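You operate a simulated robot arm through the tools that you are given. There is no shell and no other tool.

Carry out the task below with a simulated two-armed robot. There is one attempt and no reset: what you move stays moved.

JOB
Zero the red channel, then take a test reading on the 600 range.
Fine: switch on, read the window, turn the zero knob till it shows 0; press the purple button once and read the window.

It is judged by the outcome, as a careful person would: the job done as asked, and still so three seconds after it is handed in. It fails if anything else is knocked over, pushed out of place, dropped, spilled or broken.

ROBOT AND FRAMES
Two 7-joint arms with two-finger parallel grippers on one trunk that stands fixed in place. Base frame: the origin is at the foot of the trunk, x ahead of it, y to its left, z up. Lengths are in mm, angles in rad, forces in N, time in s.
The left shoulder is at [50, 209, 1246], the right one opposite. With the tool pointing down near the work surface each hand reaches from about 300 to 920 mm from the base axis, measured 20 degrees to its own side. Payload 4.4 kg a hand.
Tool frame (each hand has its own): the origin (TCP) lies between the finger pads and is the grasp point; the fingertips stand 23 mm ahead of it; z points along the fingers, y is the line along which they close. Largest opening 94 mm; finger width 38, thickness 10; the body of the gripper, 54 by 96 mm, starts 39 mm behind the TCP.
Orientation is that of the tool frame in the base frame, as a unit quaternion [w, x, y, z]. With the fingers straight down and closing along the base's y, the tool's x points along the base's -x, its y along +y and its z along -z.

CONTROLS
- The arms move only by the tool step_arm. It takes "left_moves", "right_moves" or both (then of equal length, played together; a hand with none holds still); each is a list of rows, each a list of 7 numbers: the shift along the tool's x, y, z in units of 300 mm (1.0 is 300 mm), then the turn, a rotation vector about the tool's x, y, z in units of 90 degrees (1.0 is 90 degrees), then the finger opening in mm, from 0 to 94. In form: [[tx, ty, tz, wx, wy, wz, grip], ...]. A call has 1 to 20 rows; each row is the pose to reach, as a shift and turn from the pose commanded when the call began, along the tool's axes at that moment. A call with a number of a shift or a turn outside -1 to 1 is refused whole. A row lasts 0.2 s, in which the tool goes at most 50 mm and 0.15 rad; a call with a longer step from one row to the next is refused whole, and so is a gripper value outside its range. A pose out of reach is approached as far as the arm can. The call stops where the force on the tool passes 40 N (or 10 N more than at its start, if that is more) or the arm is blocked; 0.2 s more then pass. Each finger travels about 108 mm/s and halts on what it meets, pressing with about 36 N; the grip force reading is that of the motor and also rises with nothing between the fingers. The clock runs only during rows and for 0.2 s after the last one: add rows that repeat a pose to give the fingers time. It gives the time, the measured TCP pose, the force on the tool (base axes), the opening and the grip force at its end, in the units of the frame above (readings bear some noise), with the torque about the TCP (base axes, N m) and any sound that the robot's microphone picked up, and new pictures: "views" is both (left out), scene, wrist or none (wrist: the cameras of the hands that moved).
- Cameras (640 x 400 px; columns grow to the right, rows downward): "scene" is now at [133.3, -66.5, 1435.9]; the picture's right is [-0.67, -0.74, 0.00], its down [-0.20, 0.18, -0.96] and it looks along [0.71, -0.65, -0.27] (base axes); focal length 322 px, centre (320, 200). "left" rides on the left gripper at [86, -16, -75] in its tool frame; the picture's right is [0.18, 0.98, 0.00], its down [-0.58, 0.11, -0.81] and it looks along [-0.79, 0.15, 0.59] (tool axes); focal length 243 px, centre (320, 200). "right" rides on the right gripper at [86, 16, -75] in its tool frame; the picture's right is [-0.18, 0.98, 0.00], its down [-0.58, -0.11, -0.81] and it looks along [-0.79, -0.15, 0.59] (tool axes); focal length 243 px, centre (320, 200). There is no depth. A picture from a camera that has moved, and an enlarged one, comes with that camera's place and axes in the base frame and with its lens. The place of the scene camera against the robot may be out by one fixed shift of up to 18 mm in any direction.
- move_column(by): slides the trunk up (or, below 0, down) by that many mm; the arms and the scene camera ride with it, the base frame stays. It gives what a move gives, with no picture.
- aim_head(pan, tilt): turns the head with the scene camera to pan (to the left, within 1.396 rad either way) and tilt (down, from -0.506 to 1.204), counted from straight ahead of the robot. It gives what a move gives, and a new picture of the scene camera.
- close_up(camera, box): a new picture of the part [left, top, right, bottom] of that camera's present view, enlarged. It takes no simulated time.
- hand_in(): hands the job in; it is judged then, once.

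Nothing tells you positions but the pictures and the camera data. Unless the task says otherwise, let go and move clear before handing in.

The tools are called after "Emit:" as a command line: name --argument value ..., lists and objects as JSON in quotes. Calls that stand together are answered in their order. step_arm: Moves the arms, as the interface text tells. Its arguments: {"type":"object","properties":{"left_moves":{"type":"array"},"right_moves":{"type":"array"},"views":{"type":"string","enum":["both","scene","wrist","none"]}},"required":[]} The other tools are called the same way: move_column (by) slides the trunk up or down; aim_head (pan, tilt) turns the head that bears the scene camera; close_up (camera, box) takes an enlarged picture of a part of a camera's view; hand_in () hands the job in.

At the start:

```text
time: 0.0
left_tcp_pos: [504.3, -79.1, 1279.0]
left_orientation: [0.0, 0.0, 1.0, 0.0]
left_force: [0.8, -0.4, 0.0]
left_ft_torque: [0.04, -0.01, 0.0]
left_grip_width: 94.3
left_finger_force: 0.1
right_tcp_pos: [457.2, -552.8, 1361.7]
right_orientation: [0.0, 0.0, 1.0, 0.001]
right_force: [0.4, 0.5, 0.1]
right_ft_torque: [0.01, 0.0, -0.02]
right_grip_width: 94.1
right_finger_force: 0.1
trunk travel left (down, up): [-325.0, 238.0]
head pan, tilt: [-0.738, 0.269]
```

scene: 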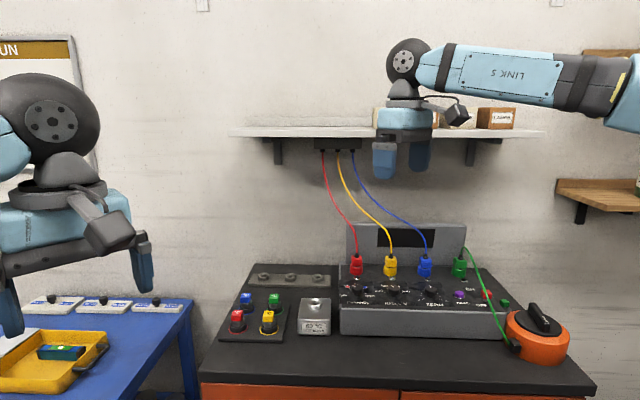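
right: 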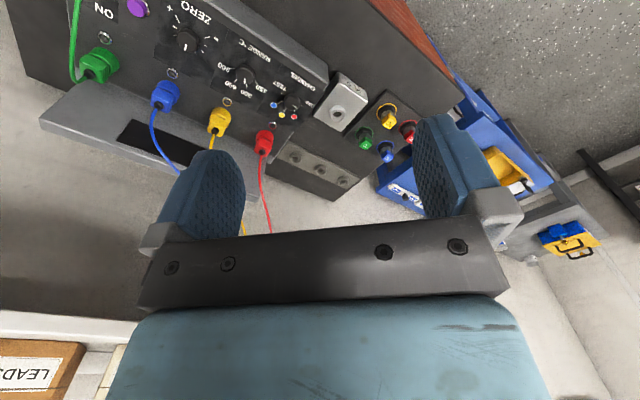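
left: 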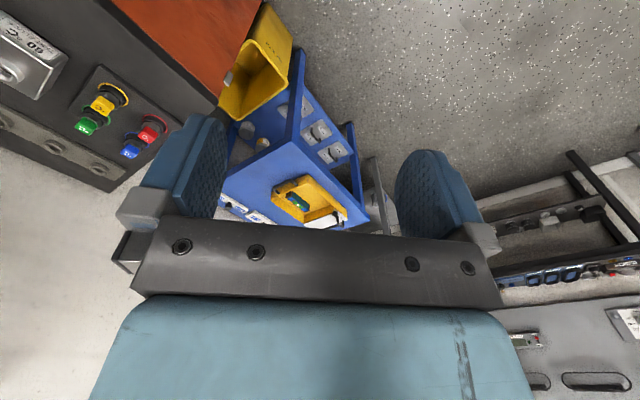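

I see a bench to the right-front with a grey instrument (window, leads in red/yellow/blue/green, knobs, purple button). I'll look closer at the instrument before moving anything.

Emit:
close_up --camera "scene" --box '[330, 210, 530, 335]'

Emit:
close_up --camera "right" --box '[60, 0, 380, 200]'

Emit:
close_up --camera "scene" --box '[200, 240, 360, 340]'

```text
3.20 times, centred on (430, 272) of scene
camera zoom: at [133.3, -66.5, 1435.9], right [-0.67, -0.74, 0.0], down [-0.2, 0.18, -0.96], along [0.71, -0.65, -0.27], focal length 1030 px, centre (-32, -32)
```

zoom: 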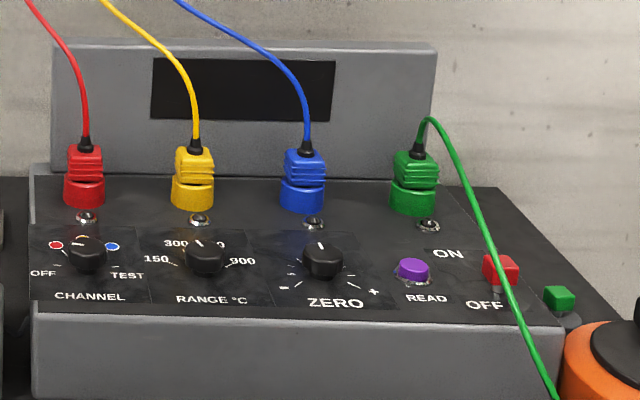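

```text
2.00 times, centred on (220, 100) of right
camera zoom: at [371.4, -536.7, 1435.1], right [0.18, 0.98, 0.0], down [0.58, -0.11, 0.81], along [0.79, -0.15, -0.59], focal length 485 px, centre (520, 400)
```

zoom: 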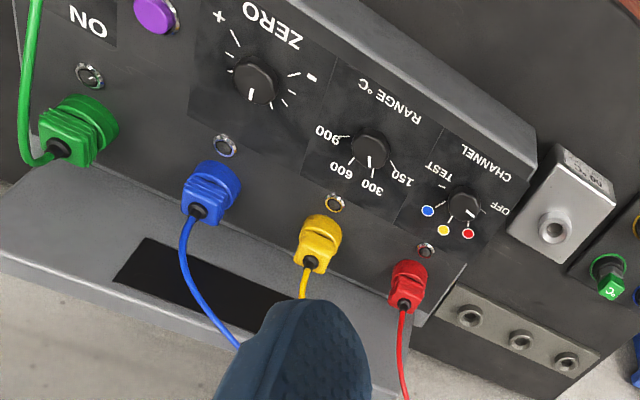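

```text
4.00 times, centred on (280, 290) of scene
camera zoom: at [133.3, -66.5, 1435.9], right [-0.67, -0.74, 0.0], down [-0.2, 0.18, -0.96], along [0.71, -0.65, -0.27], focal length 1287 px, centre (480, -160)
```

zoom: 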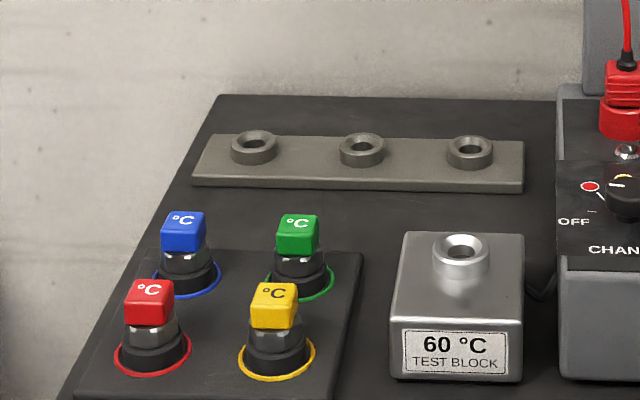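

The instrument has CHANNEL, RANGE and ZERO knobs, a purple READ button and an ON/OFF switch. I'll turn the head for a better look at the whole bench, its labels, and the surroundings.

Emit:
aim_head --pan -0.95 --tilt 0.35

Emit:
close_up --camera "right" --box '[160, 30, 340, 142]'

Emit:
close_up --camera "right" --box '[0, 0, 200, 125]'

```text
time: 0.7
left_tcp_pos: [503.9, -80.3, 1279.7]
left_orientation: [0.001, 0.0, 1.0, 0.0]
left_force: [0.1, -1.3, 0.4]
left_ft_torque: [0.0, -0.01, 0.02]
left_grip_width: 94.1
left_finger_force: 0.0
right_tcp_pos: [457.9, -553.5, 1361.4]
right_orientation: [0.0, 0.0, 1.0, 0.0]
right_force: [0.0, -0.4, 0.7]
right_ft_torque: [-0.02, 0.0, -0.01]
right_grip_width: 93.9
right_finger_force: 0.1
trunk travel left (down, up): [-325.0, 238.0]
head pan, tilt: [-0.949, 0.351]
camera scene: at [118.5, -79.3, 1428.3], right [-0.81, -0.58, 0.0], down [-0.2, 0.28, -0.94], along [0.55, -0.76, -0.34], focal length 322 px, centre (320, 200)
```

scene: 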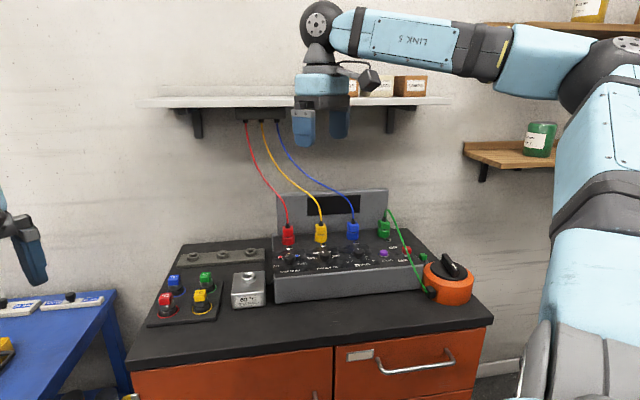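

```text
3.56 times, centred on (250, 86) of right
camera zoom: at [371.4, -536.7, 1435.1], right [0.18, 0.98, 0.0], down [0.58, -0.11, 0.81], along [0.79, -0.15, -0.59], focal length 863 px, centre (569, 605)
```

zoom: 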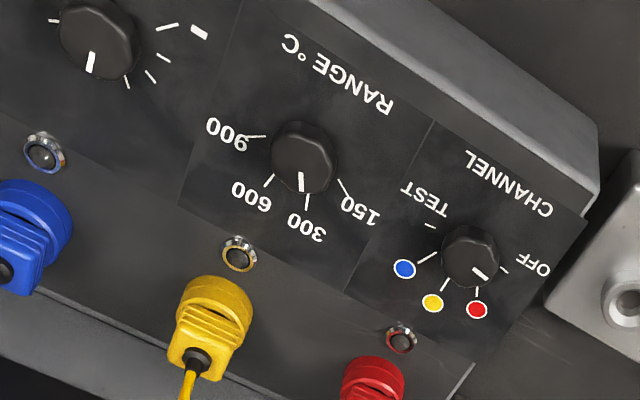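

```text
3.20 times, centred on (100, 62) of right
camera zoom: at [371.4, -536.7, 1435.1], right [0.18, 0.98, 0.0], down [0.58, -0.11, 0.81], along [0.79, -0.15, -0.59], focal length 776 px, centre (1024, 640)
```

zoom: 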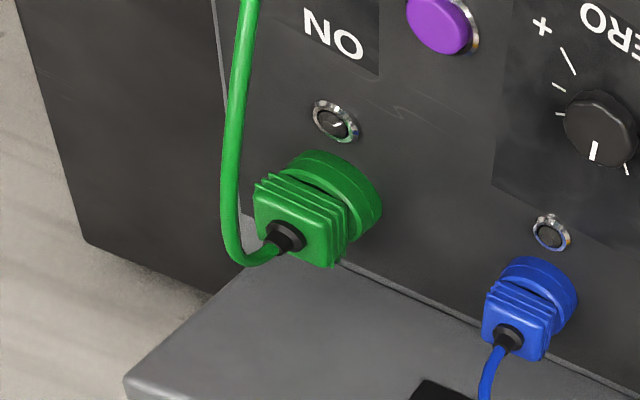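

Emit:
close_up --camera "scene" --box '[370, 180, 500, 310]'

Emit:
close_up --camera "scene" --box '[260, 180, 440, 310]'

Emit:
close_up --camera "scene" --box '[330, 50, 460, 110]'

Emit:
close_up --camera "scene" --box '[320, 320, 500, 400]'

```text
3.08 times, centred on (435, 245) of scene
camera zoom: at [118.5, -79.3, 1428.3], right [-0.81, -0.58, 0.0], down [-0.2, 0.28, -0.94], along [0.55, -0.76, -0.34], focal length 990 px, centre (-34, 62)
```

zoom: 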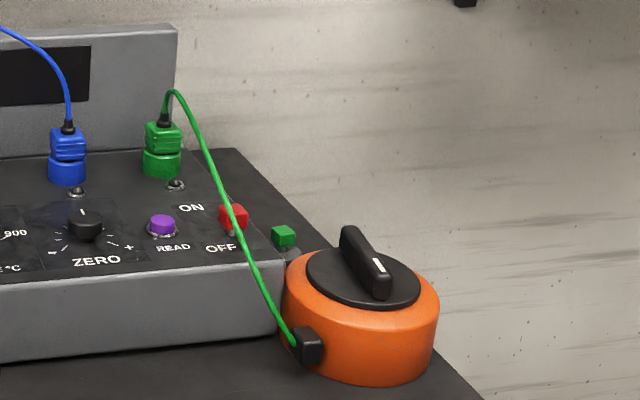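

```text
3.08 times, centred on (350, 245) of scene
camera zoom: at [118.5, -79.3, 1428.3], right [-0.81, -0.58, 0.0], down [-0.2, 0.28, -0.94], along [0.55, -0.76, -0.34], focal length 990 px, centre (228, 62)
```

zoom: 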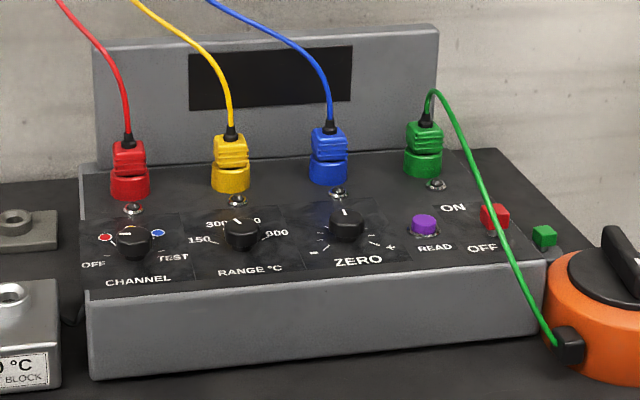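

```text
4.92 times, centred on (395, 80) of scene
camera zoom: at [118.5, -79.3, 1428.3], right [-0.81, -0.58, 0.0], down [-0.2, 0.28, -0.94], along [0.55, -0.76, -0.34], focal length 1584 px, centre (-49, 791)
```

zoom: 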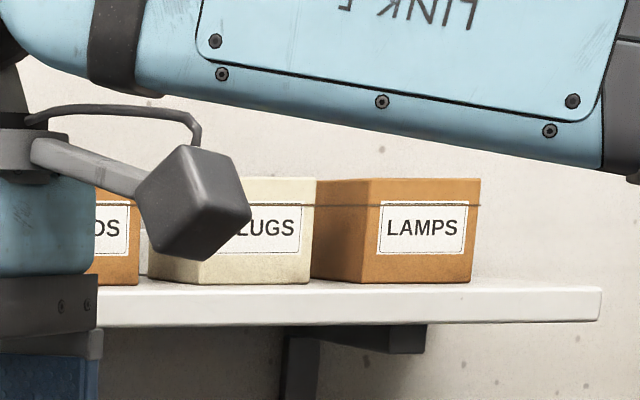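

```text
3.56 times, centred on (410, 360) of scene
camera zoom: at [118.5, -79.3, 1428.3], right [-0.81, -0.58, 0.0], down [-0.2, 0.28, -0.94], along [0.55, -0.76, -0.34], focal length 1144 px, centre (0, -369)
```

zoom: 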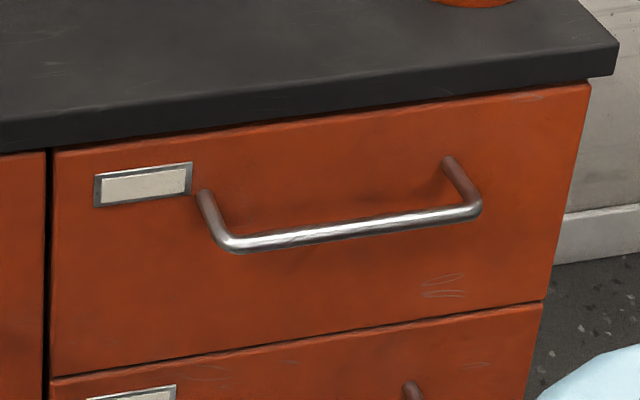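

I place CHANNEL near (627,-641,994), RANGE (555,-703), ZERO (490,-771), READ (438,-822) and the red switch (387,-859), with the instrument facing the robot diagonally. I'll swing the right hand to face the panel squarely and use its camera to look closer.

Emit:
step_arm --right_moves '[[-0.01, -0.04, 0.057, 0, 0, 0.092, 94], [-0.02, -0.08, 0.113, 0, 0, 0.184, 94], [-0.03, -0.12, 0.17, 0, 0, 0.275, 94], [-0.04, -0.16, 0.227, 0, 0, 0.367, 94], [-0.05, -0.2, 0.283, 0, 0, 0.459, 94], [-0.06, -0.237, 0.34, 0, 0, 0.55, 94], [-0.06, -0.237, 0.34, 0, 0, 0.55, 94]]' --views "both"

```text
time: 2.3
left_tcp_pos: [505.0, -78.6, 1278.8]
left_orientation: [0.0, -0.001, 1.0, -0.001]
left_force: [0.1, -0.1, -0.1]
left_ft_torque: [-0.01, 0.01, 0.01]
left_grip_width: 93.9
left_finger_force: 0.1
right_tcp_pos: [474.7, -623.2, 1259.2]
right_orientation: [0.0, 0.419, 0.908, 0.001]
right_force: [0.1, -0.5, -0.1]
right_ft_torque: [0.02, 0.03, -0.03]
right_grip_width: 94.0
right_finger_force: 0.1
trunk travel left (down, up): [-325.0, 238.0]
head pan, tilt: [-0.949, 0.351]
camera scene: at [118.2, -78.8, 1428.3], right [-0.81, -0.58, 0.0], down [-0.2, 0.28, -0.94], along [0.55, -0.76, -0.34], focal length 322 px, centre (320, 200)
camera right: at [431.7, -546.7, 1332.9], right [0.87, 0.5, 0.0], down [0.29, -0.51, 0.81], along [0.4, -0.7, -0.59], focal length 243 px, centre (320, 200)
```

scene: 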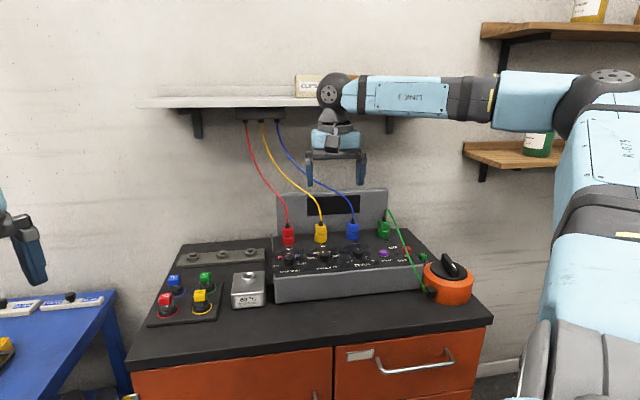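
right: 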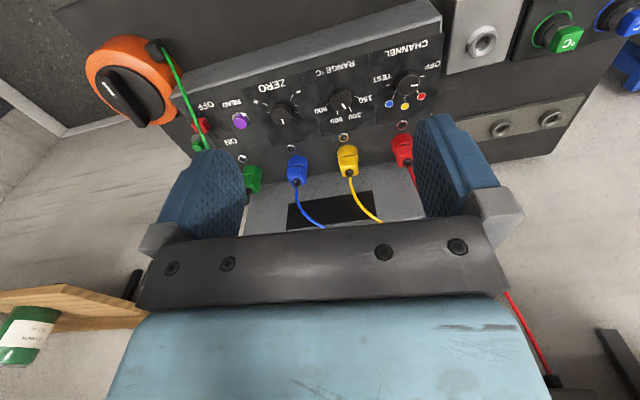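

Emit:
close_up --camera "right" --box '[70, 20, 270, 180]'

Emit:
close_up --camera "right" --box '[230, 20, 450, 180]'

Emit:
close_up --camera "right" --box '[370, 30, 450, 110]'

Emit:
close_up --camera "right" --box '[160, 80, 260, 160]'

```text
2.50 times, centred on (170, 100) of right
camera zoom: at [431.7, -546.7, 1332.9], right [0.87, 0.5, 0.0], down [0.29, -0.51, 0.81], along [0.4, -0.7, -0.59], focal length 606 px, centre (695, 450)
```

zoom: 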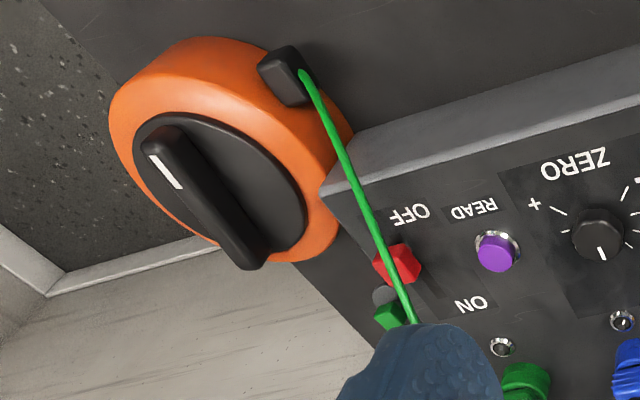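

```text
2.50 times, centred on (340, 100) of right
camera zoom: at [431.7, -546.7, 1332.9], right [0.87, 0.5, 0.0], down [0.29, -0.51, 0.81], along [0.4, -0.7, -0.59], focal length 606 px, centre (270, 450)
```

zoom: 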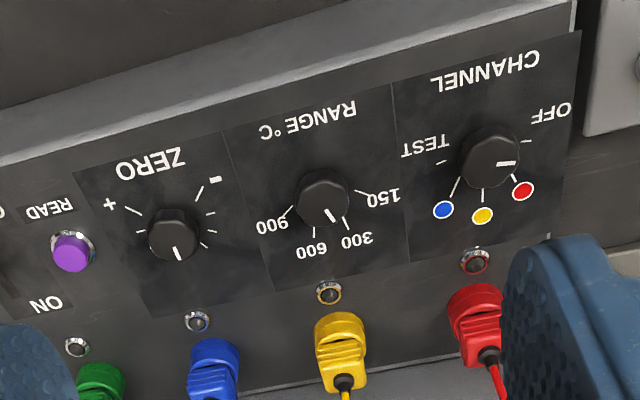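

```text
5.00 times, centred on (410, 70) of right
camera zoom: at [431.7, -546.7, 1332.9], right [0.87, 0.5, 0.0], down [0.29, -0.51, 0.81], along [0.4, -0.7, -0.59], focal length 1213 px, centre (-130, 850)
```

zoom: 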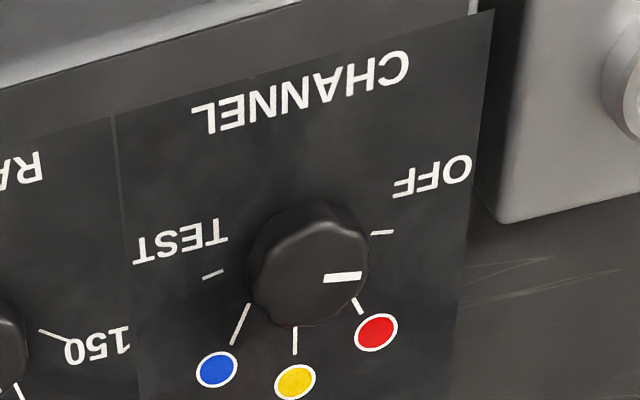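

```text
5.00 times, centred on (210, 120) of right
camera zoom: at [431.7, -546.7, 1332.9], right [0.87, 0.5, 0.0], down [0.29, -0.51, 0.81], along [0.4, -0.7, -0.59], focal length 1213 px, centre (870, 600)
```

zoom: 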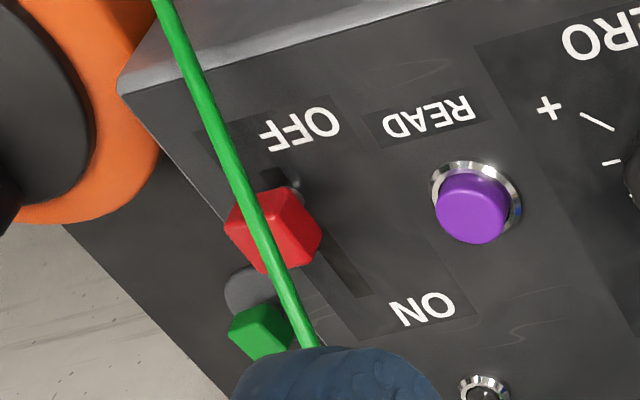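

CHANNEL is now on OFF, RANGE on 300, and the power lever is at its OFF (front) end, with the green lead arching about 30 mm to its left. I'll bring the right hand above and in front of the red lever, turned so the narrow side faces the lead, to look from another angle.

Emit:
step_arm --right_moves '[[-0.017, -0.065, 0.03, 0, 0, -0.083, 60], [-0.034, -0.13, 0.06, 0, 0, -0.167, 30], [-0.05, -0.195, 0.09, 0, 0, -0.25, 0], [-0.067, -0.26, 0.12, 0, 0, -0.333, 0], [-0.084, -0.325, 0.15, 0, 0, -0.417, 0], [-0.1, -0.39, 0.18, 0, 0, -0.5, 0], [-0.117, -0.455, 0.21, 0, 0, -0.583, 0], [-0.134, -0.52, 0.24, 0, 0, -0.667, 0], [-0.151, -0.585, 0.27, 0, 0, -0.75, 0], [-0.168, -0.65, 0.3, 0, 0, -0.833, 0], [-0.185, -0.715, 0.33, 0, 0, -0.917, 0], [-0.201, -0.78, 0.363, 0, 0, -1.0, 0], [-0.201, -0.78, 0.363, 0, 0, -1.0, 0]]' --views "both"

```text
time: 5.3
left_tcp_pos: [504.8, -79.5, 1279.1]
left_orientation: [0.0, 0.0, 1.0, -0.001]
left_force: [0.4, 0.0, 0.5]
left_ft_torque: [-0.06, 0.0, 0.01]
left_grip_width: 94.1
left_finger_force: 0.0
right_tcp_pos: [294.0, -457.4, 1105.4]
right_orientation: [-0.156, -0.32, 0.934, 0.04]
right_force: [-0.4, 0.0, 0.0]
right_ft_torque: [0.0, -0.03, -0.02]
right_grip_width: 0.0
right_finger_force: 35.9
right hand out of reach, approached as far as the arm can: row 6, 7, 8, 9, 10, 11, 12, 13
trunk travel left (down, up): [-325.0, 238.0]
head pan, tilt: [-0.949, 0.351]
stopped in row 13 (right hand): the arm was blocked; the commanded pose is now the measured one
camera scene: at [117.7, -78.4, 1428.4], right [-0.81, -0.58, 0.0], down [-0.2, 0.28, -0.94], along [0.55, -0.76, -0.34], focal length 322 px, centre (320, 200)
camera right: at [243.9, -496.0, 1202.4], right [-0.44, 0.89, 0.12], down [0.75, 0.29, 0.59], along [0.49, 0.35, -0.8], focal length 243 px, centre (320, 200)
```

scene: 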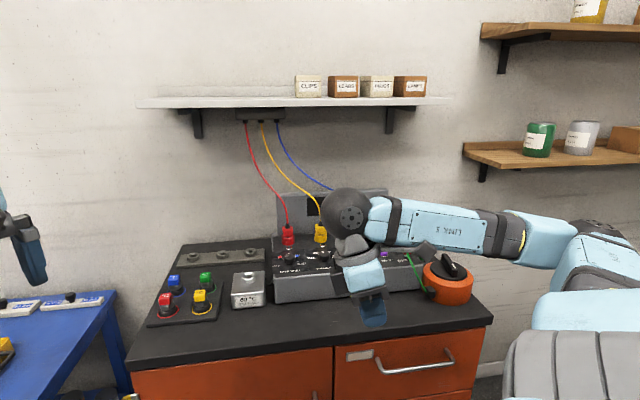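
right: 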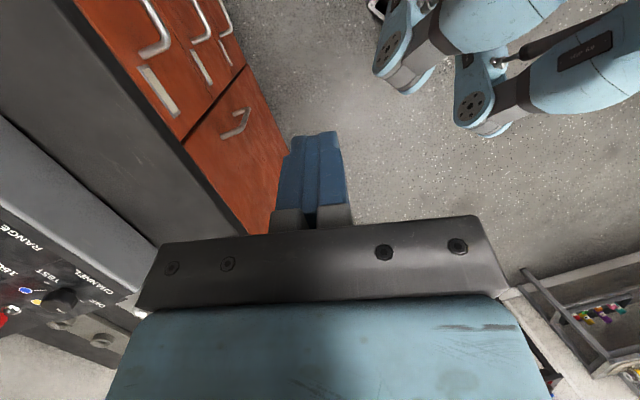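

That yaw was outside the arm's range, so the hand ended up tilted in front of the bench without touching anything. I'll return it to the upright, panel-facing pose up high and approach the lever with a sideways tilt instead.

Emit:
step_arm --right_moves '[[0.014, -0.045, -0.051, -0.004, -0.02, 0.087, 0], [0.028, -0.091, -0.102, -0.007, -0.041, 0.175, 0], [0.042, -0.136, -0.152, -0.011, -0.061, 0.262, 0], [0.056, -0.182, -0.203, -0.015, -0.081, 0.349, 0], [0.07, -0.227, -0.254, -0.019, -0.101, 0.436, 0], [0.085, -0.273, -0.305, -0.022, -0.122, 0.524, 0], [0.099, -0.318, -0.356, -0.026, -0.142, 0.611, 0], [0.113, -0.364, -0.407, -0.03, -0.162, 0.698, 0], [0.127, -0.409, -0.457, -0.034, -0.182, 0.785, 0], [0.141, -0.455, -0.508, -0.037, -0.203, 0.873, 0], [0.155, -0.5, -0.559, -0.041, -0.223, 0.96, 0], [0.155, -0.5, -0.559, -0.041, -0.223, 0.96, 0]]' --views "both"

```text
time: 7.9
left_tcp_pos: [503.5, -80.4, 1278.7]
left_orientation: [0.0, 0.0, 1.0, 0.0]
left_force: [0.3, -0.4, -0.5]
left_ft_torque: [0.03, 0.02, -0.03]
left_grip_width: 93.9
left_finger_force: 0.1
right_tcp_pos: [402.4, -601.6, 1252.9]
right_orientation: [0.001, 0.418, 0.908, 0.002]
right_force: [-0.6, 0.1, 0.2]
right_ft_torque: [-0.01, -0.01, -0.02]
right_grip_width: 0.2
right_finger_force: 35.6
trunk travel left (down, up): [-325.0, 238.0]
head pan, tilt: [-0.949, 0.351]
camera scene: at [118.2, -79.2, 1428.3], right [-0.81, -0.58, 0.0], down [-0.2, 0.28, -0.94], along [0.55, -0.76, -0.34], focal length 322 px, centre (320, 200)
camera right: at [358.1, -525.5, 1326.6], right [0.87, 0.5, 0.0], down [0.29, -0.51, 0.81], along [0.4, -0.7, -0.59], focal length 243 px, centre (320, 200)
```

scene: 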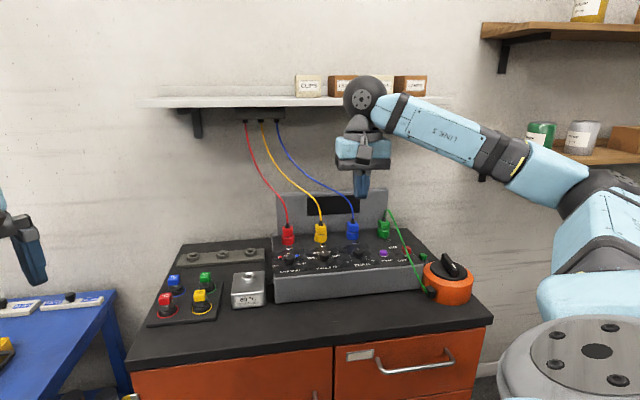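
right: 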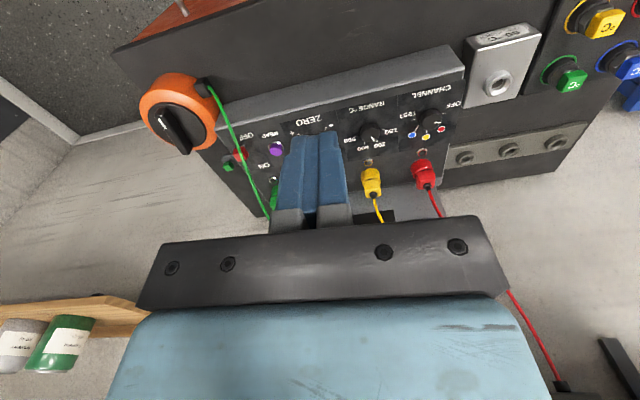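

Back in a good upright pose. I'll take detailed close-ups from this second viewpoint to triangulate the panel features.

Emit:
close_up --camera "right" --box '[200, 110, 300, 190]'

Emit:
close_up --camera "right" --box '[330, 70, 480, 190]'

Emit:
close_up --camera "right" --box '[130, 60, 260, 164]'

```text
5.00 times, centred on (250, 150) of right
camera zoom: at [358.1, -525.5, 1326.6], right [0.87, 0.5, 0.0], down [0.29, -0.51, 0.81], along [0.4, -0.7, -0.59], focal length 1213 px, centre (670, 450)
```

zoom: 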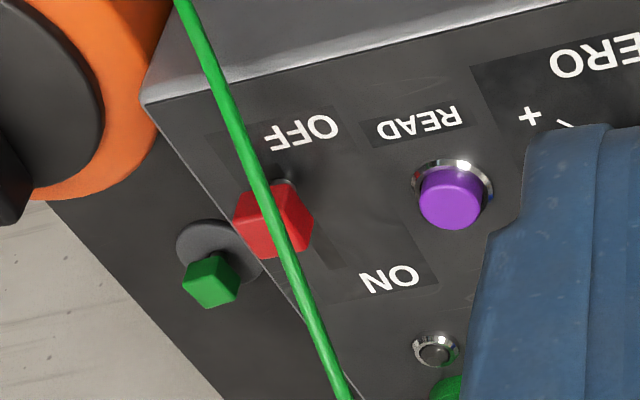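

```text
3.33 times, centred on (405, 130) of right
camera zoom: at [358.1, -525.5, 1326.6], right [0.87, 0.5, 0.0], down [0.29, -0.51, 0.81], along [0.4, -0.7, -0.59], focal length 809 px, centre (37, 433)
```

zoom: 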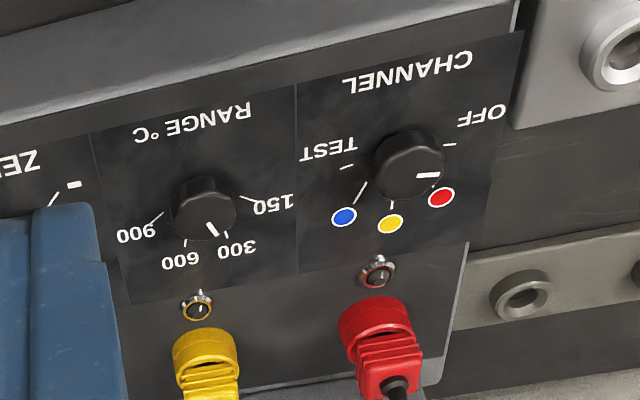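

```text
3.85 times, centred on (195, 112) of right
camera zoom: at [358.1, -525.5, 1326.6], right [0.87, 0.5, 0.0], down [0.29, -0.51, 0.81], along [0.4, -0.7, -0.59], focal length 933 px, centre (801, 538)
```

zoom: 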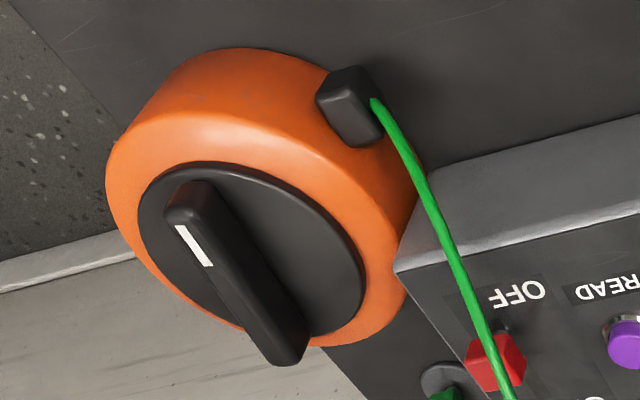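

Emit:
close_up --camera "scene" --box '[370, 200, 450, 310]'

Emit:
close_up --camera "right" --box '[210, 90, 290, 220]'

```text
3.64 times, centred on (410, 255) of scene
camera zoom: at [118.2, -79.2, 1428.3], right [-0.81, -0.58, 0.0], down [-0.2, 0.28, -0.94], along [0.55, -0.76, -0.34], focal length 1170 px, centre (-7, 0)
```

zoom: 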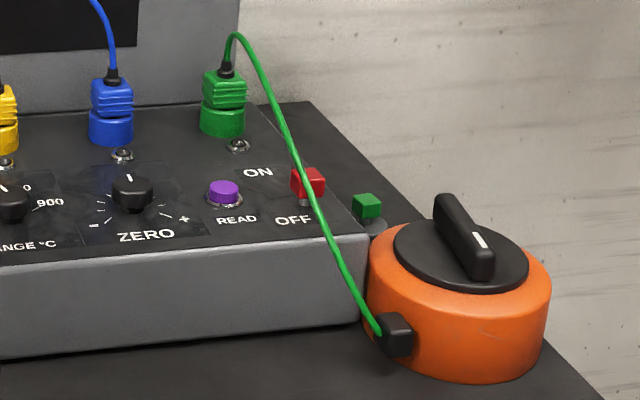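

```text
3.08 times, centred on (250, 155) of right
camera zoom: at [358.1, -525.5, 1326.6], right [0.87, 0.5, 0.0], down [0.29, -0.51, 0.81], along [0.4, -0.7, -0.59], focal length 746 px, centre (535, 338)
```

zoom: 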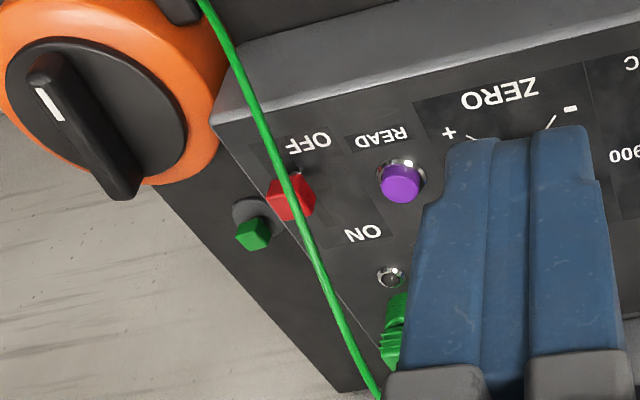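

Emit:
step_arm --right_moves '[[-0.024, -0.1, 0.044, 0, 0, -0.0125, 0], [-0.048, -0.2, 0.088, 0, 0, -0.025, 0], [-0.071, -0.3, 0.133, 0, 0, -0.0375, 0], [-0.095, -0.397, 0.177, 0, 0, -0.05, 0], [-0.095, -0.397, 0.177, 0, 0, -0.05, 0]]' --views "wrist"

```text
time: 9.1
left_tcp_pos: [505.9, -80.0, 1279.3]
left_orientation: [0.0, 0.001, 1.0, 0.0]
left_force: [0.3, 0.0, 0.6]
left_ft_torque: [0.03, 0.06, 0.0]
left_grip_width: 93.9
left_finger_force: 0.0
right_tcp_pos: [328.8, -698.7, 1199.7]
right_orientation: [0.0, 0.382, 0.924, 0.001]
right_force: [-0.3, 1.1, -0.1]
right_ft_torque: [0.0, 0.0, -0.02]
right_grip_width: 0.0
right_finger_force: 35.9
trunk travel left (down, up): [-325.0, 238.0]
head pan, tilt: [-0.949, 0.351]
camera right: at [279.5, -626.9, 1273.4], right [0.82, 0.57, 0.0], down [0.33, -0.49, 0.81], along [0.46, -0.66, -0.59], focal length 243 px, centre (320, 200)
```

right: 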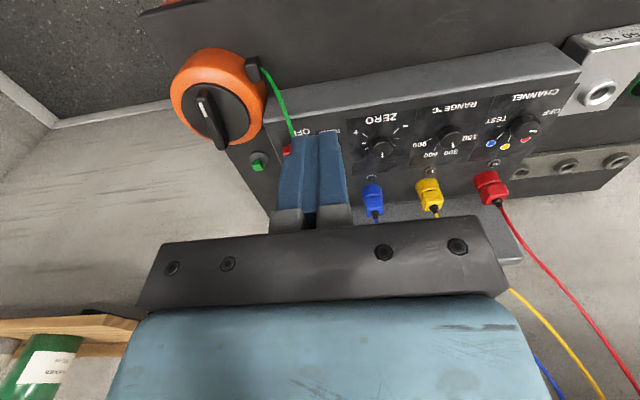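

Emit:
close_up --camera "right" --box '[220, 40, 340, 190]'

Emit:
close_up --camera "right" --box '[330, 80, 570, 230]'

```text
2.67 times, centred on (280, 115) of right
camera zoom: at [279.5, -626.9, 1273.4], right [0.82, 0.57, 0.0], down [0.33, -0.49, 0.81], along [0.46, -0.66, -0.59], focal length 647 px, centre (427, 427)
```

zoom: 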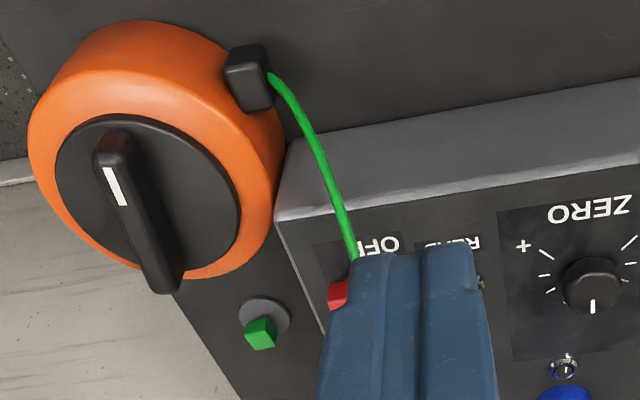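

```text
2.67 times, centred on (450, 155) of right
camera zoom: at [279.5, -626.9, 1273.4], right [0.82, 0.57, 0.0], down [0.33, -0.49, 0.81], along [0.46, -0.66, -0.59], focal length 647 px, centre (-27, 320)
```

zoom: 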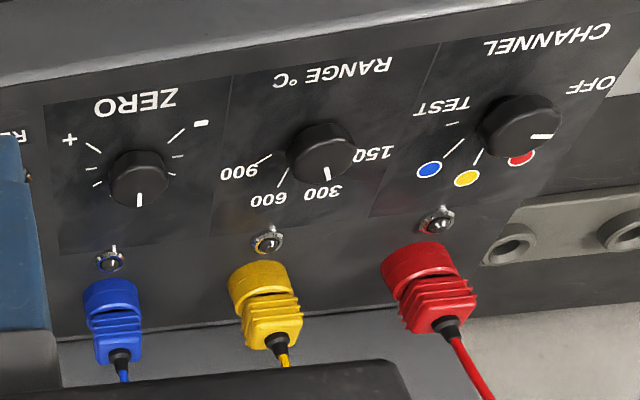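

I now have the panel at z≈986 with yaw 45°, the red cap at about (386,-860,1000), and the green lead passing ~12–15 mm left of it, rising toward the back. I'll move to above and in front of the lever with the hand leaning right (25°) so it stays clear of the lead.

Emit:
step_arm --right_moves '[[-0.06, -0.05, 0.05, -0.046, 0, 0, 0], [-0.125, -0.104, 0.1, -0.093, 0, 0, 0], [-0.19, -0.156, 0.15, -0.139, 0, 0, 0], [-0.25, -0.208, 0.2, -0.185, 0, 0, 0], [-0.31, -0.26, 0.25, -0.232, 0, 0, 0], [-0.375, -0.311, 0.3, -0.278, 0, 0, 0], [-0.375, -0.311, 0.3, -0.278, 0, 0, 0]]' --views "both"

```text
time: 10.7
left_tcp_pos: [504.8, -79.2, 1279.1]
left_orientation: [-0.001, 0.0, 1.0, -0.001]
left_force: [-0.2, 0.2, -0.1]
left_ft_torque: [0.02, -0.02, -0.02]
left_grip_width: 94.1
left_finger_force: 0.1
right_tcp_pos: [344.6, -844.2, 1109.6]
right_orientation: [0.082, 0.372, 0.902, 0.202]
right_force: [-0.8, 0.4, -0.1]
right_ft_torque: [-0.02, -0.01, 0.02]
right_grip_width: 0.0
right_finger_force: 35.9
trunk travel left (down, up): [-325.0, 238.0]
head pan, tilt: [-0.949, 0.351]
camera scene: at [118.0, -78.4, 1428.4], right [-0.81, -0.58, 0.0], down [-0.2, 0.28, -0.94], along [0.55, -0.76, -0.34], focal length 322 px, centre (320, 200)
camera right: at [271.3, -795.6, 1182.8], right [0.76, 0.5, 0.42], down [0.1, -0.72, 0.68], along [0.65, -0.48, -0.6], focal length 243 px, centre (320, 200)
```

scene: 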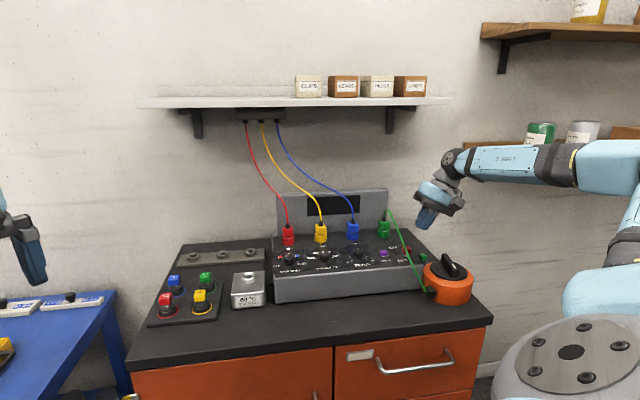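
right: 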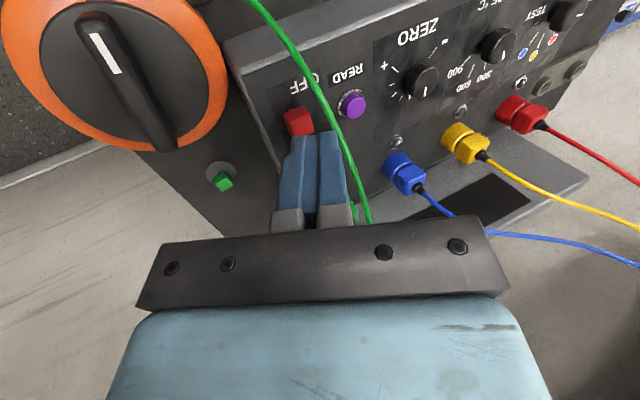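

Emit:
close_up --camera "right" --box '[240, 40, 400, 160]'

Emit:
close_up --camera "scene" --box '[360, 170, 480, 310]'

```text
3.33 times, centred on (320, 100) of right
camera zoom: at [271.3, -795.6, 1182.8], right [0.76, 0.5, 0.42], down [0.1, -0.72, 0.68], along [0.65, -0.48, -0.6], focal length 809 px, centre (320, 533)
```

zoom: 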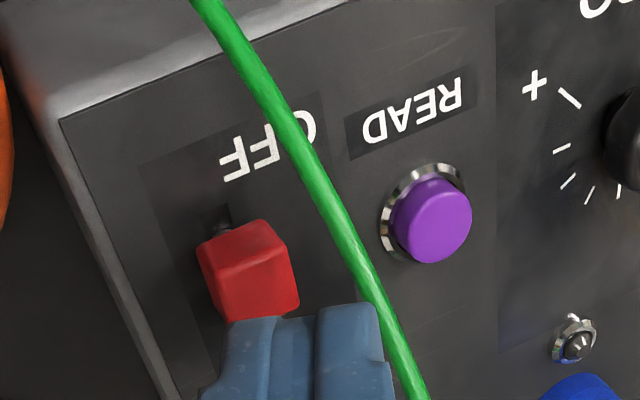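

```text
2.86 times, centred on (420, 240) of scene
camera zoom: at [118.0, -78.4, 1428.4], right [-0.81, -0.58, 0.0], down [-0.2, 0.28, -0.94], along [0.55, -0.76, -0.34], focal length 919 px, centre (34, 86)
```

zoom: 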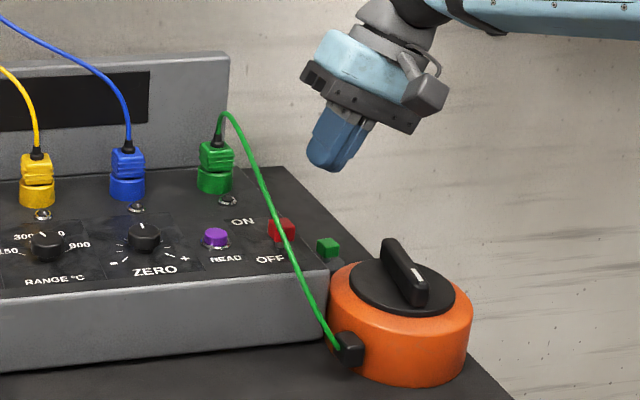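

The view confirms the cap at (387,-858) with the lead well to its left, and my fingers hanging in front of and right of it. I'll descend straight down most of the way and check again.

Emit:
step_arm --right_moves '[[0, -0.0246, 0.0529, 0, 0, 0, 0], [0, -0.0493, 0.1057, 0, 0, 0, 0], [0, -0.074, 0.1586, 0, 0, 0, 0], [0, -0.0986, 0.2115, 0, 0, 0, 0], [0, -0.0986, 0.2115, 0, 0, 0, 0]]' --views "both"

Emit:
close_up --camera "scene" --box '[360, 200, 460, 310]'

Emit:
close_up --camera "right" --box '[220, 20, 420, 170]'

```text
time: 11.9
left_tcp_pos: [504.6, -80.3, 1278.4]
left_orientation: [0.0, 0.0, 1.0, 0.0]
left_force: [0.5, -0.3, 0.1]
left_ft_torque: [-0.02, 0.01, -0.01]
left_grip_width: 94.0
left_finger_force: 0.0
right_tcp_pos: [343.8, -845.9, 1038.8]
right_orientation: [0.083, 0.372, 0.902, 0.201]
right_force: [-0.2, -0.6, -0.3]
right_ft_torque: [0.01, 0.0, -0.01]
right_grip_width: 0.2
right_finger_force: 36.0
trunk travel left (down, up): [-325.0, 238.0]
head pan, tilt: [-0.949, 0.351]
camera scene: at [118.4, -78.9, 1428.3], right [-0.81, -0.58, 0.0], down [-0.2, 0.28, -0.94], along [0.55, -0.76, -0.34], focal length 322 px, centre (320, 200)
camera right: at [271.1, -796.9, 1112.8], right [0.76, 0.5, 0.42], down [0.1, -0.72, 0.68], along [0.64, -0.48, -0.6], focal length 243 px, centre (320, 200)
```

scene: 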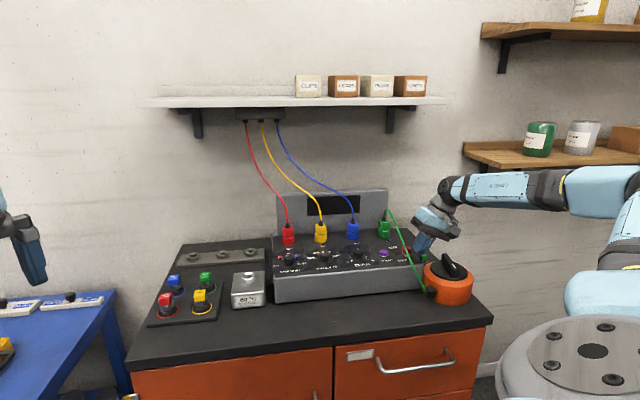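
right: 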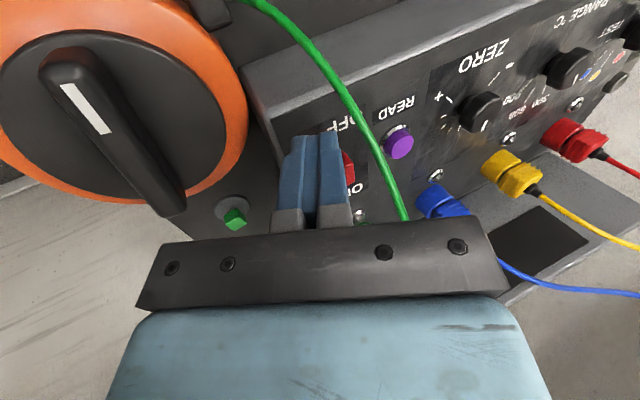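

```text
3.64 times, centred on (410, 255) of scene
camera zoom: at [118.4, -78.9, 1428.3], right [-0.81, -0.58, 0.0], down [-0.2, 0.28, -0.94], along [0.55, -0.76, -0.34], focal length 1170 px, centre (-7, 0)
```

zoom: 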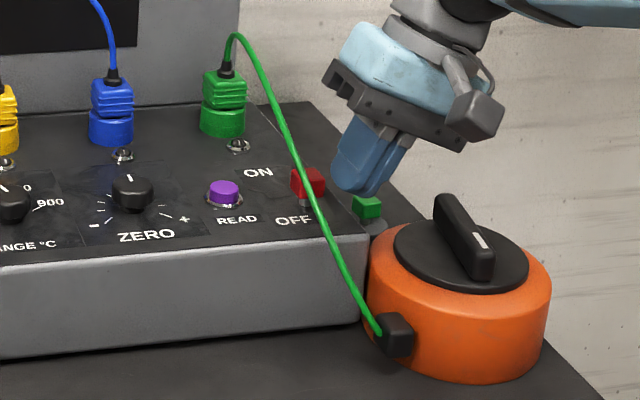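

```text
2.67 times, centred on (320, 95) of right
camera zoom: at [271.1, -796.9, 1112.8], right [0.76, 0.5, 0.42], down [0.1, -0.72, 0.68], along [0.64, -0.48, -0.6], focal length 647 px, centre (320, 480)
```

zoom: 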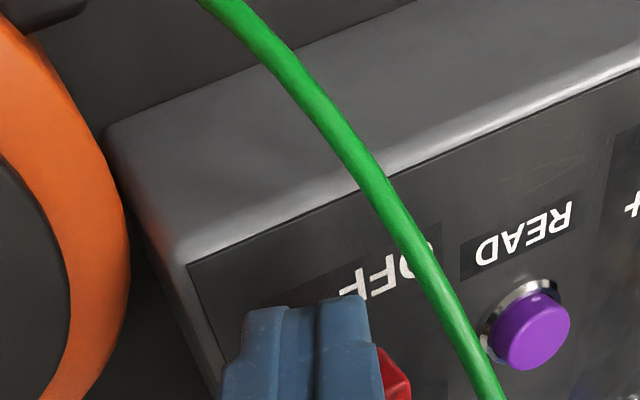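

The lead is about 20 mm left of the cap, so I can shift the fingers 7 mm left for a better overlap and lower the tips to cap height.

Emit:
step_arm --right_moves '[[0, 0.0105, 0.005, 0, 0, 0, 0], [0, 0.0, 0.04, 0, 0, 0, 0], [0, -0.0085, 0.0733, 0, 0, 0, 0], [0, -0.0085, 0.0733, 0, 0, 0, 0]]' --views "both"

Emit:
close_up --camera "scene" --box '[370, 210, 450, 290]'

Emit:
close_up --camera "right" --box '[240, 80, 400, 200]'

```text
time: 12.9
left_tcp_pos: [504.0, -80.6, 1279.0]
left_orientation: [0.0, 0.0, 1.0, 0.0]
left_force: [-0.4, -0.4, -0.3]
left_ft_torque: [0.0, 0.0, 0.01]
left_grip_width: 94.1
left_finger_force: 0.1
right_tcp_pos: [347.1, -840.2, 1019.3]
right_orientation: [0.084, 0.372, 0.902, 0.202]
right_force: [-0.8, 0.1, 0.2]
right_ft_torque: [-0.03, -0.02, 0.01]
right_grip_width: 0.0
right_finger_force: 35.5
trunk travel left (down, up): [-325.0, 238.0]
head pan, tilt: [-0.949, 0.351]
camera scene: at [118.3, -79.0, 1428.3], right [-0.81, -0.58, 0.0], down [-0.2, 0.28, -0.94], along [0.55, -0.76, -0.34], focal length 322 px, centre (320, 200)
camera right: at [275.2, -791.6, 1092.2], right [0.76, 0.5, 0.42], down [0.1, -0.72, 0.68], along [0.64, -0.48, -0.6], focal length 243 px, centre (320, 200)
```

scene: 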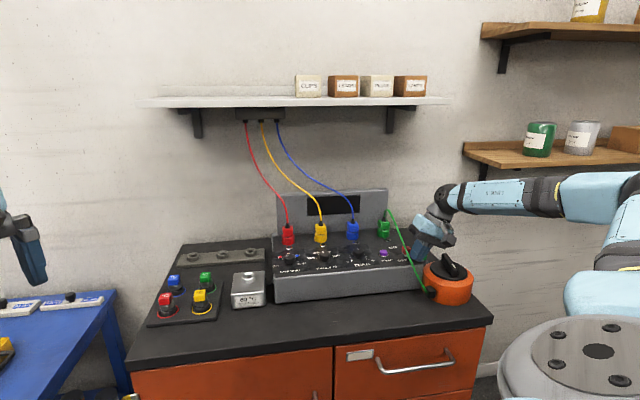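
right: 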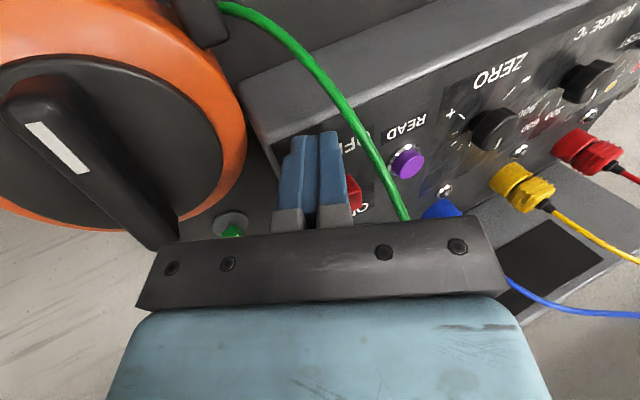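

```text
5.00 times, centred on (410, 250) of scene
camera zoom: at [118.3, -79.0, 1428.3], right [-0.81, -0.58, 0.0], down [-0.2, 0.28, -0.94], along [0.55, -0.76, -0.34], focal length 1609 px, centre (-130, -50)
```

zoom: 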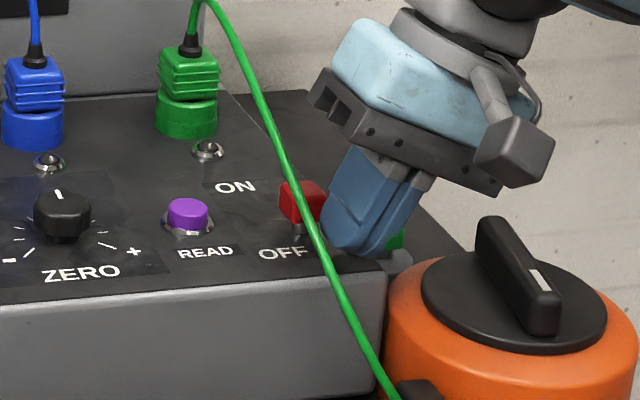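

```text
3.33 times, centred on (320, 140) of right
camera zoom: at [275.2, -791.6, 1092.2], right [0.76, 0.5, 0.42], down [0.1, -0.72, 0.68], along [0.64, -0.48, -0.6], focal length 809 px, centre (320, 400)
```

zoom: 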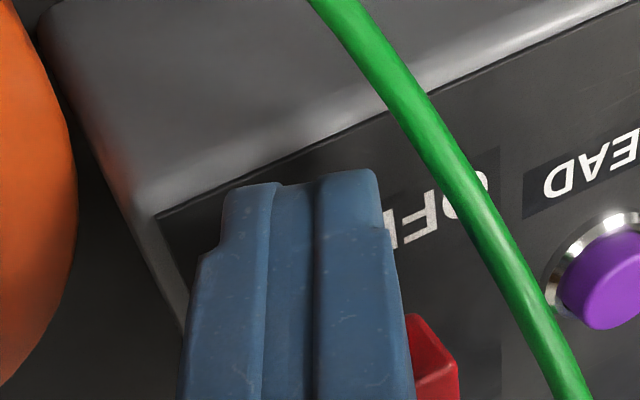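

The fingers are right in front of the cap with clearance to the lead. Now I'll push it gently backward toward ON.

Emit:
step_arm --right_moves '[[-0.02, 0, 0, 0, 0, 0, 0], [-0.04, 0, 0, 0, 0, 0, 0], [-0.06, 0, 0, 0, 0, 0, 0], [-0.08, 0, 0, 0, 0, 0, 0], [-0.1, 0, 0, 0, 0, 0, 0]]' --views "both"

Emit:
close_up --camera "scene" --box '[290, 180, 450, 290]'

Emit:
close_up --camera "right" --box '[240, 80, 400, 200]'

```text
time: 14.1
left_tcp_pos: [505.4, -80.4, 1278.6]
left_orientation: [0.001, -0.001, 1.0, 0.0]
left_force: [-0.8, -0.3, 0.1]
left_ft_torque: [0.04, 0.03, 0.03]
left_grip_width: 93.9
left_finger_force: 0.1
right_tcp_pos: [368.5, -861.5, 1016.5]
right_orientation: [0.082, 0.373, 0.902, 0.203]
right_force: [0.8, 0.4, 0.3]
right_ft_torque: [-0.03, 0.03, -0.02]
right_grip_width: 0.1
right_finger_force: 36.0
trunk travel left (down, up): [-325.0, 238.0]
head pan, tilt: [-0.949, 0.351]
camera scene: at [118.5, -79.5, 1428.2], right [-0.81, -0.58, 0.0], down [-0.2, 0.28, -0.94], along [0.55, -0.76, -0.34], focal length 322 px, centre (320, 200)
camera right: at [296.6, -813.5, 1091.2], right [0.76, 0.5, 0.42], down [0.1, -0.72, 0.68], along [0.64, -0.48, -0.6], focal length 243 px, centre (320, 200)
```

scene: 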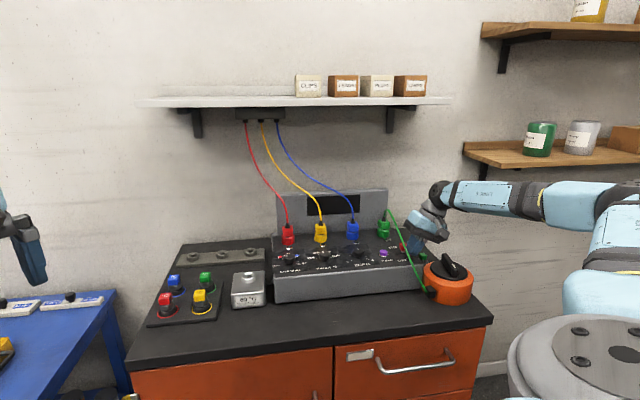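
right: 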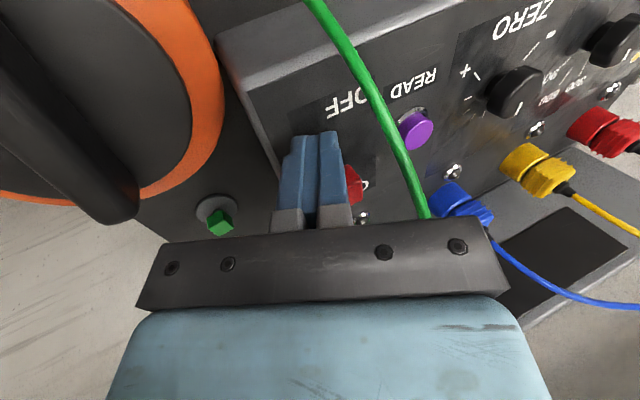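

```text
3.64 times, centred on (370, 235) of scene
camera zoom: at [118.5, -79.5, 1428.2], right [-0.81, -0.58, 0.0], down [-0.2, 0.28, -0.94], along [0.55, -0.76, -0.34], focal length 1170 px, centre (138, 73)
```

zoom: 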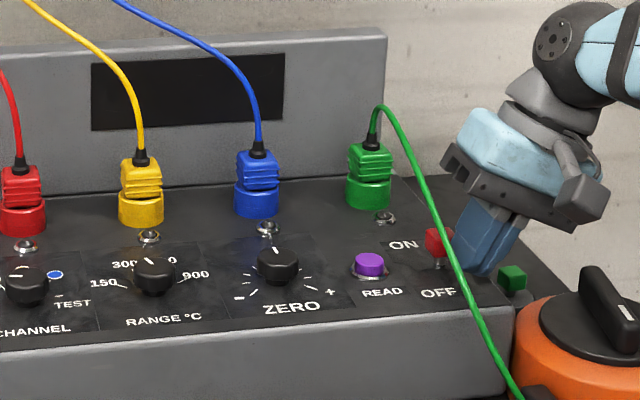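

```text
3.33 times, centred on (320, 140) of right
camera zoom: at [296.6, -813.5, 1091.2], right [0.76, 0.5, 0.42], down [0.1, -0.72, 0.68], along [0.64, -0.48, -0.6], focal length 809 px, centre (320, 400)
```

zoom: 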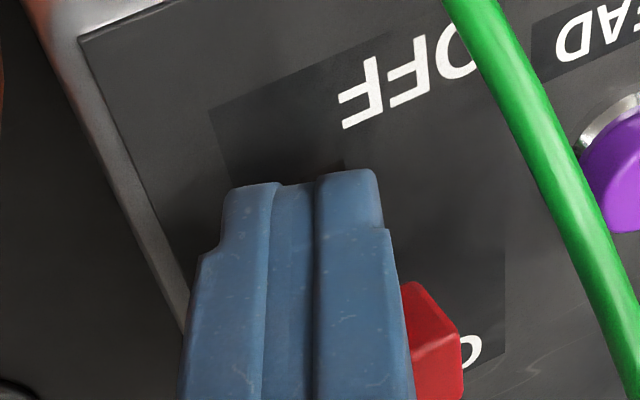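

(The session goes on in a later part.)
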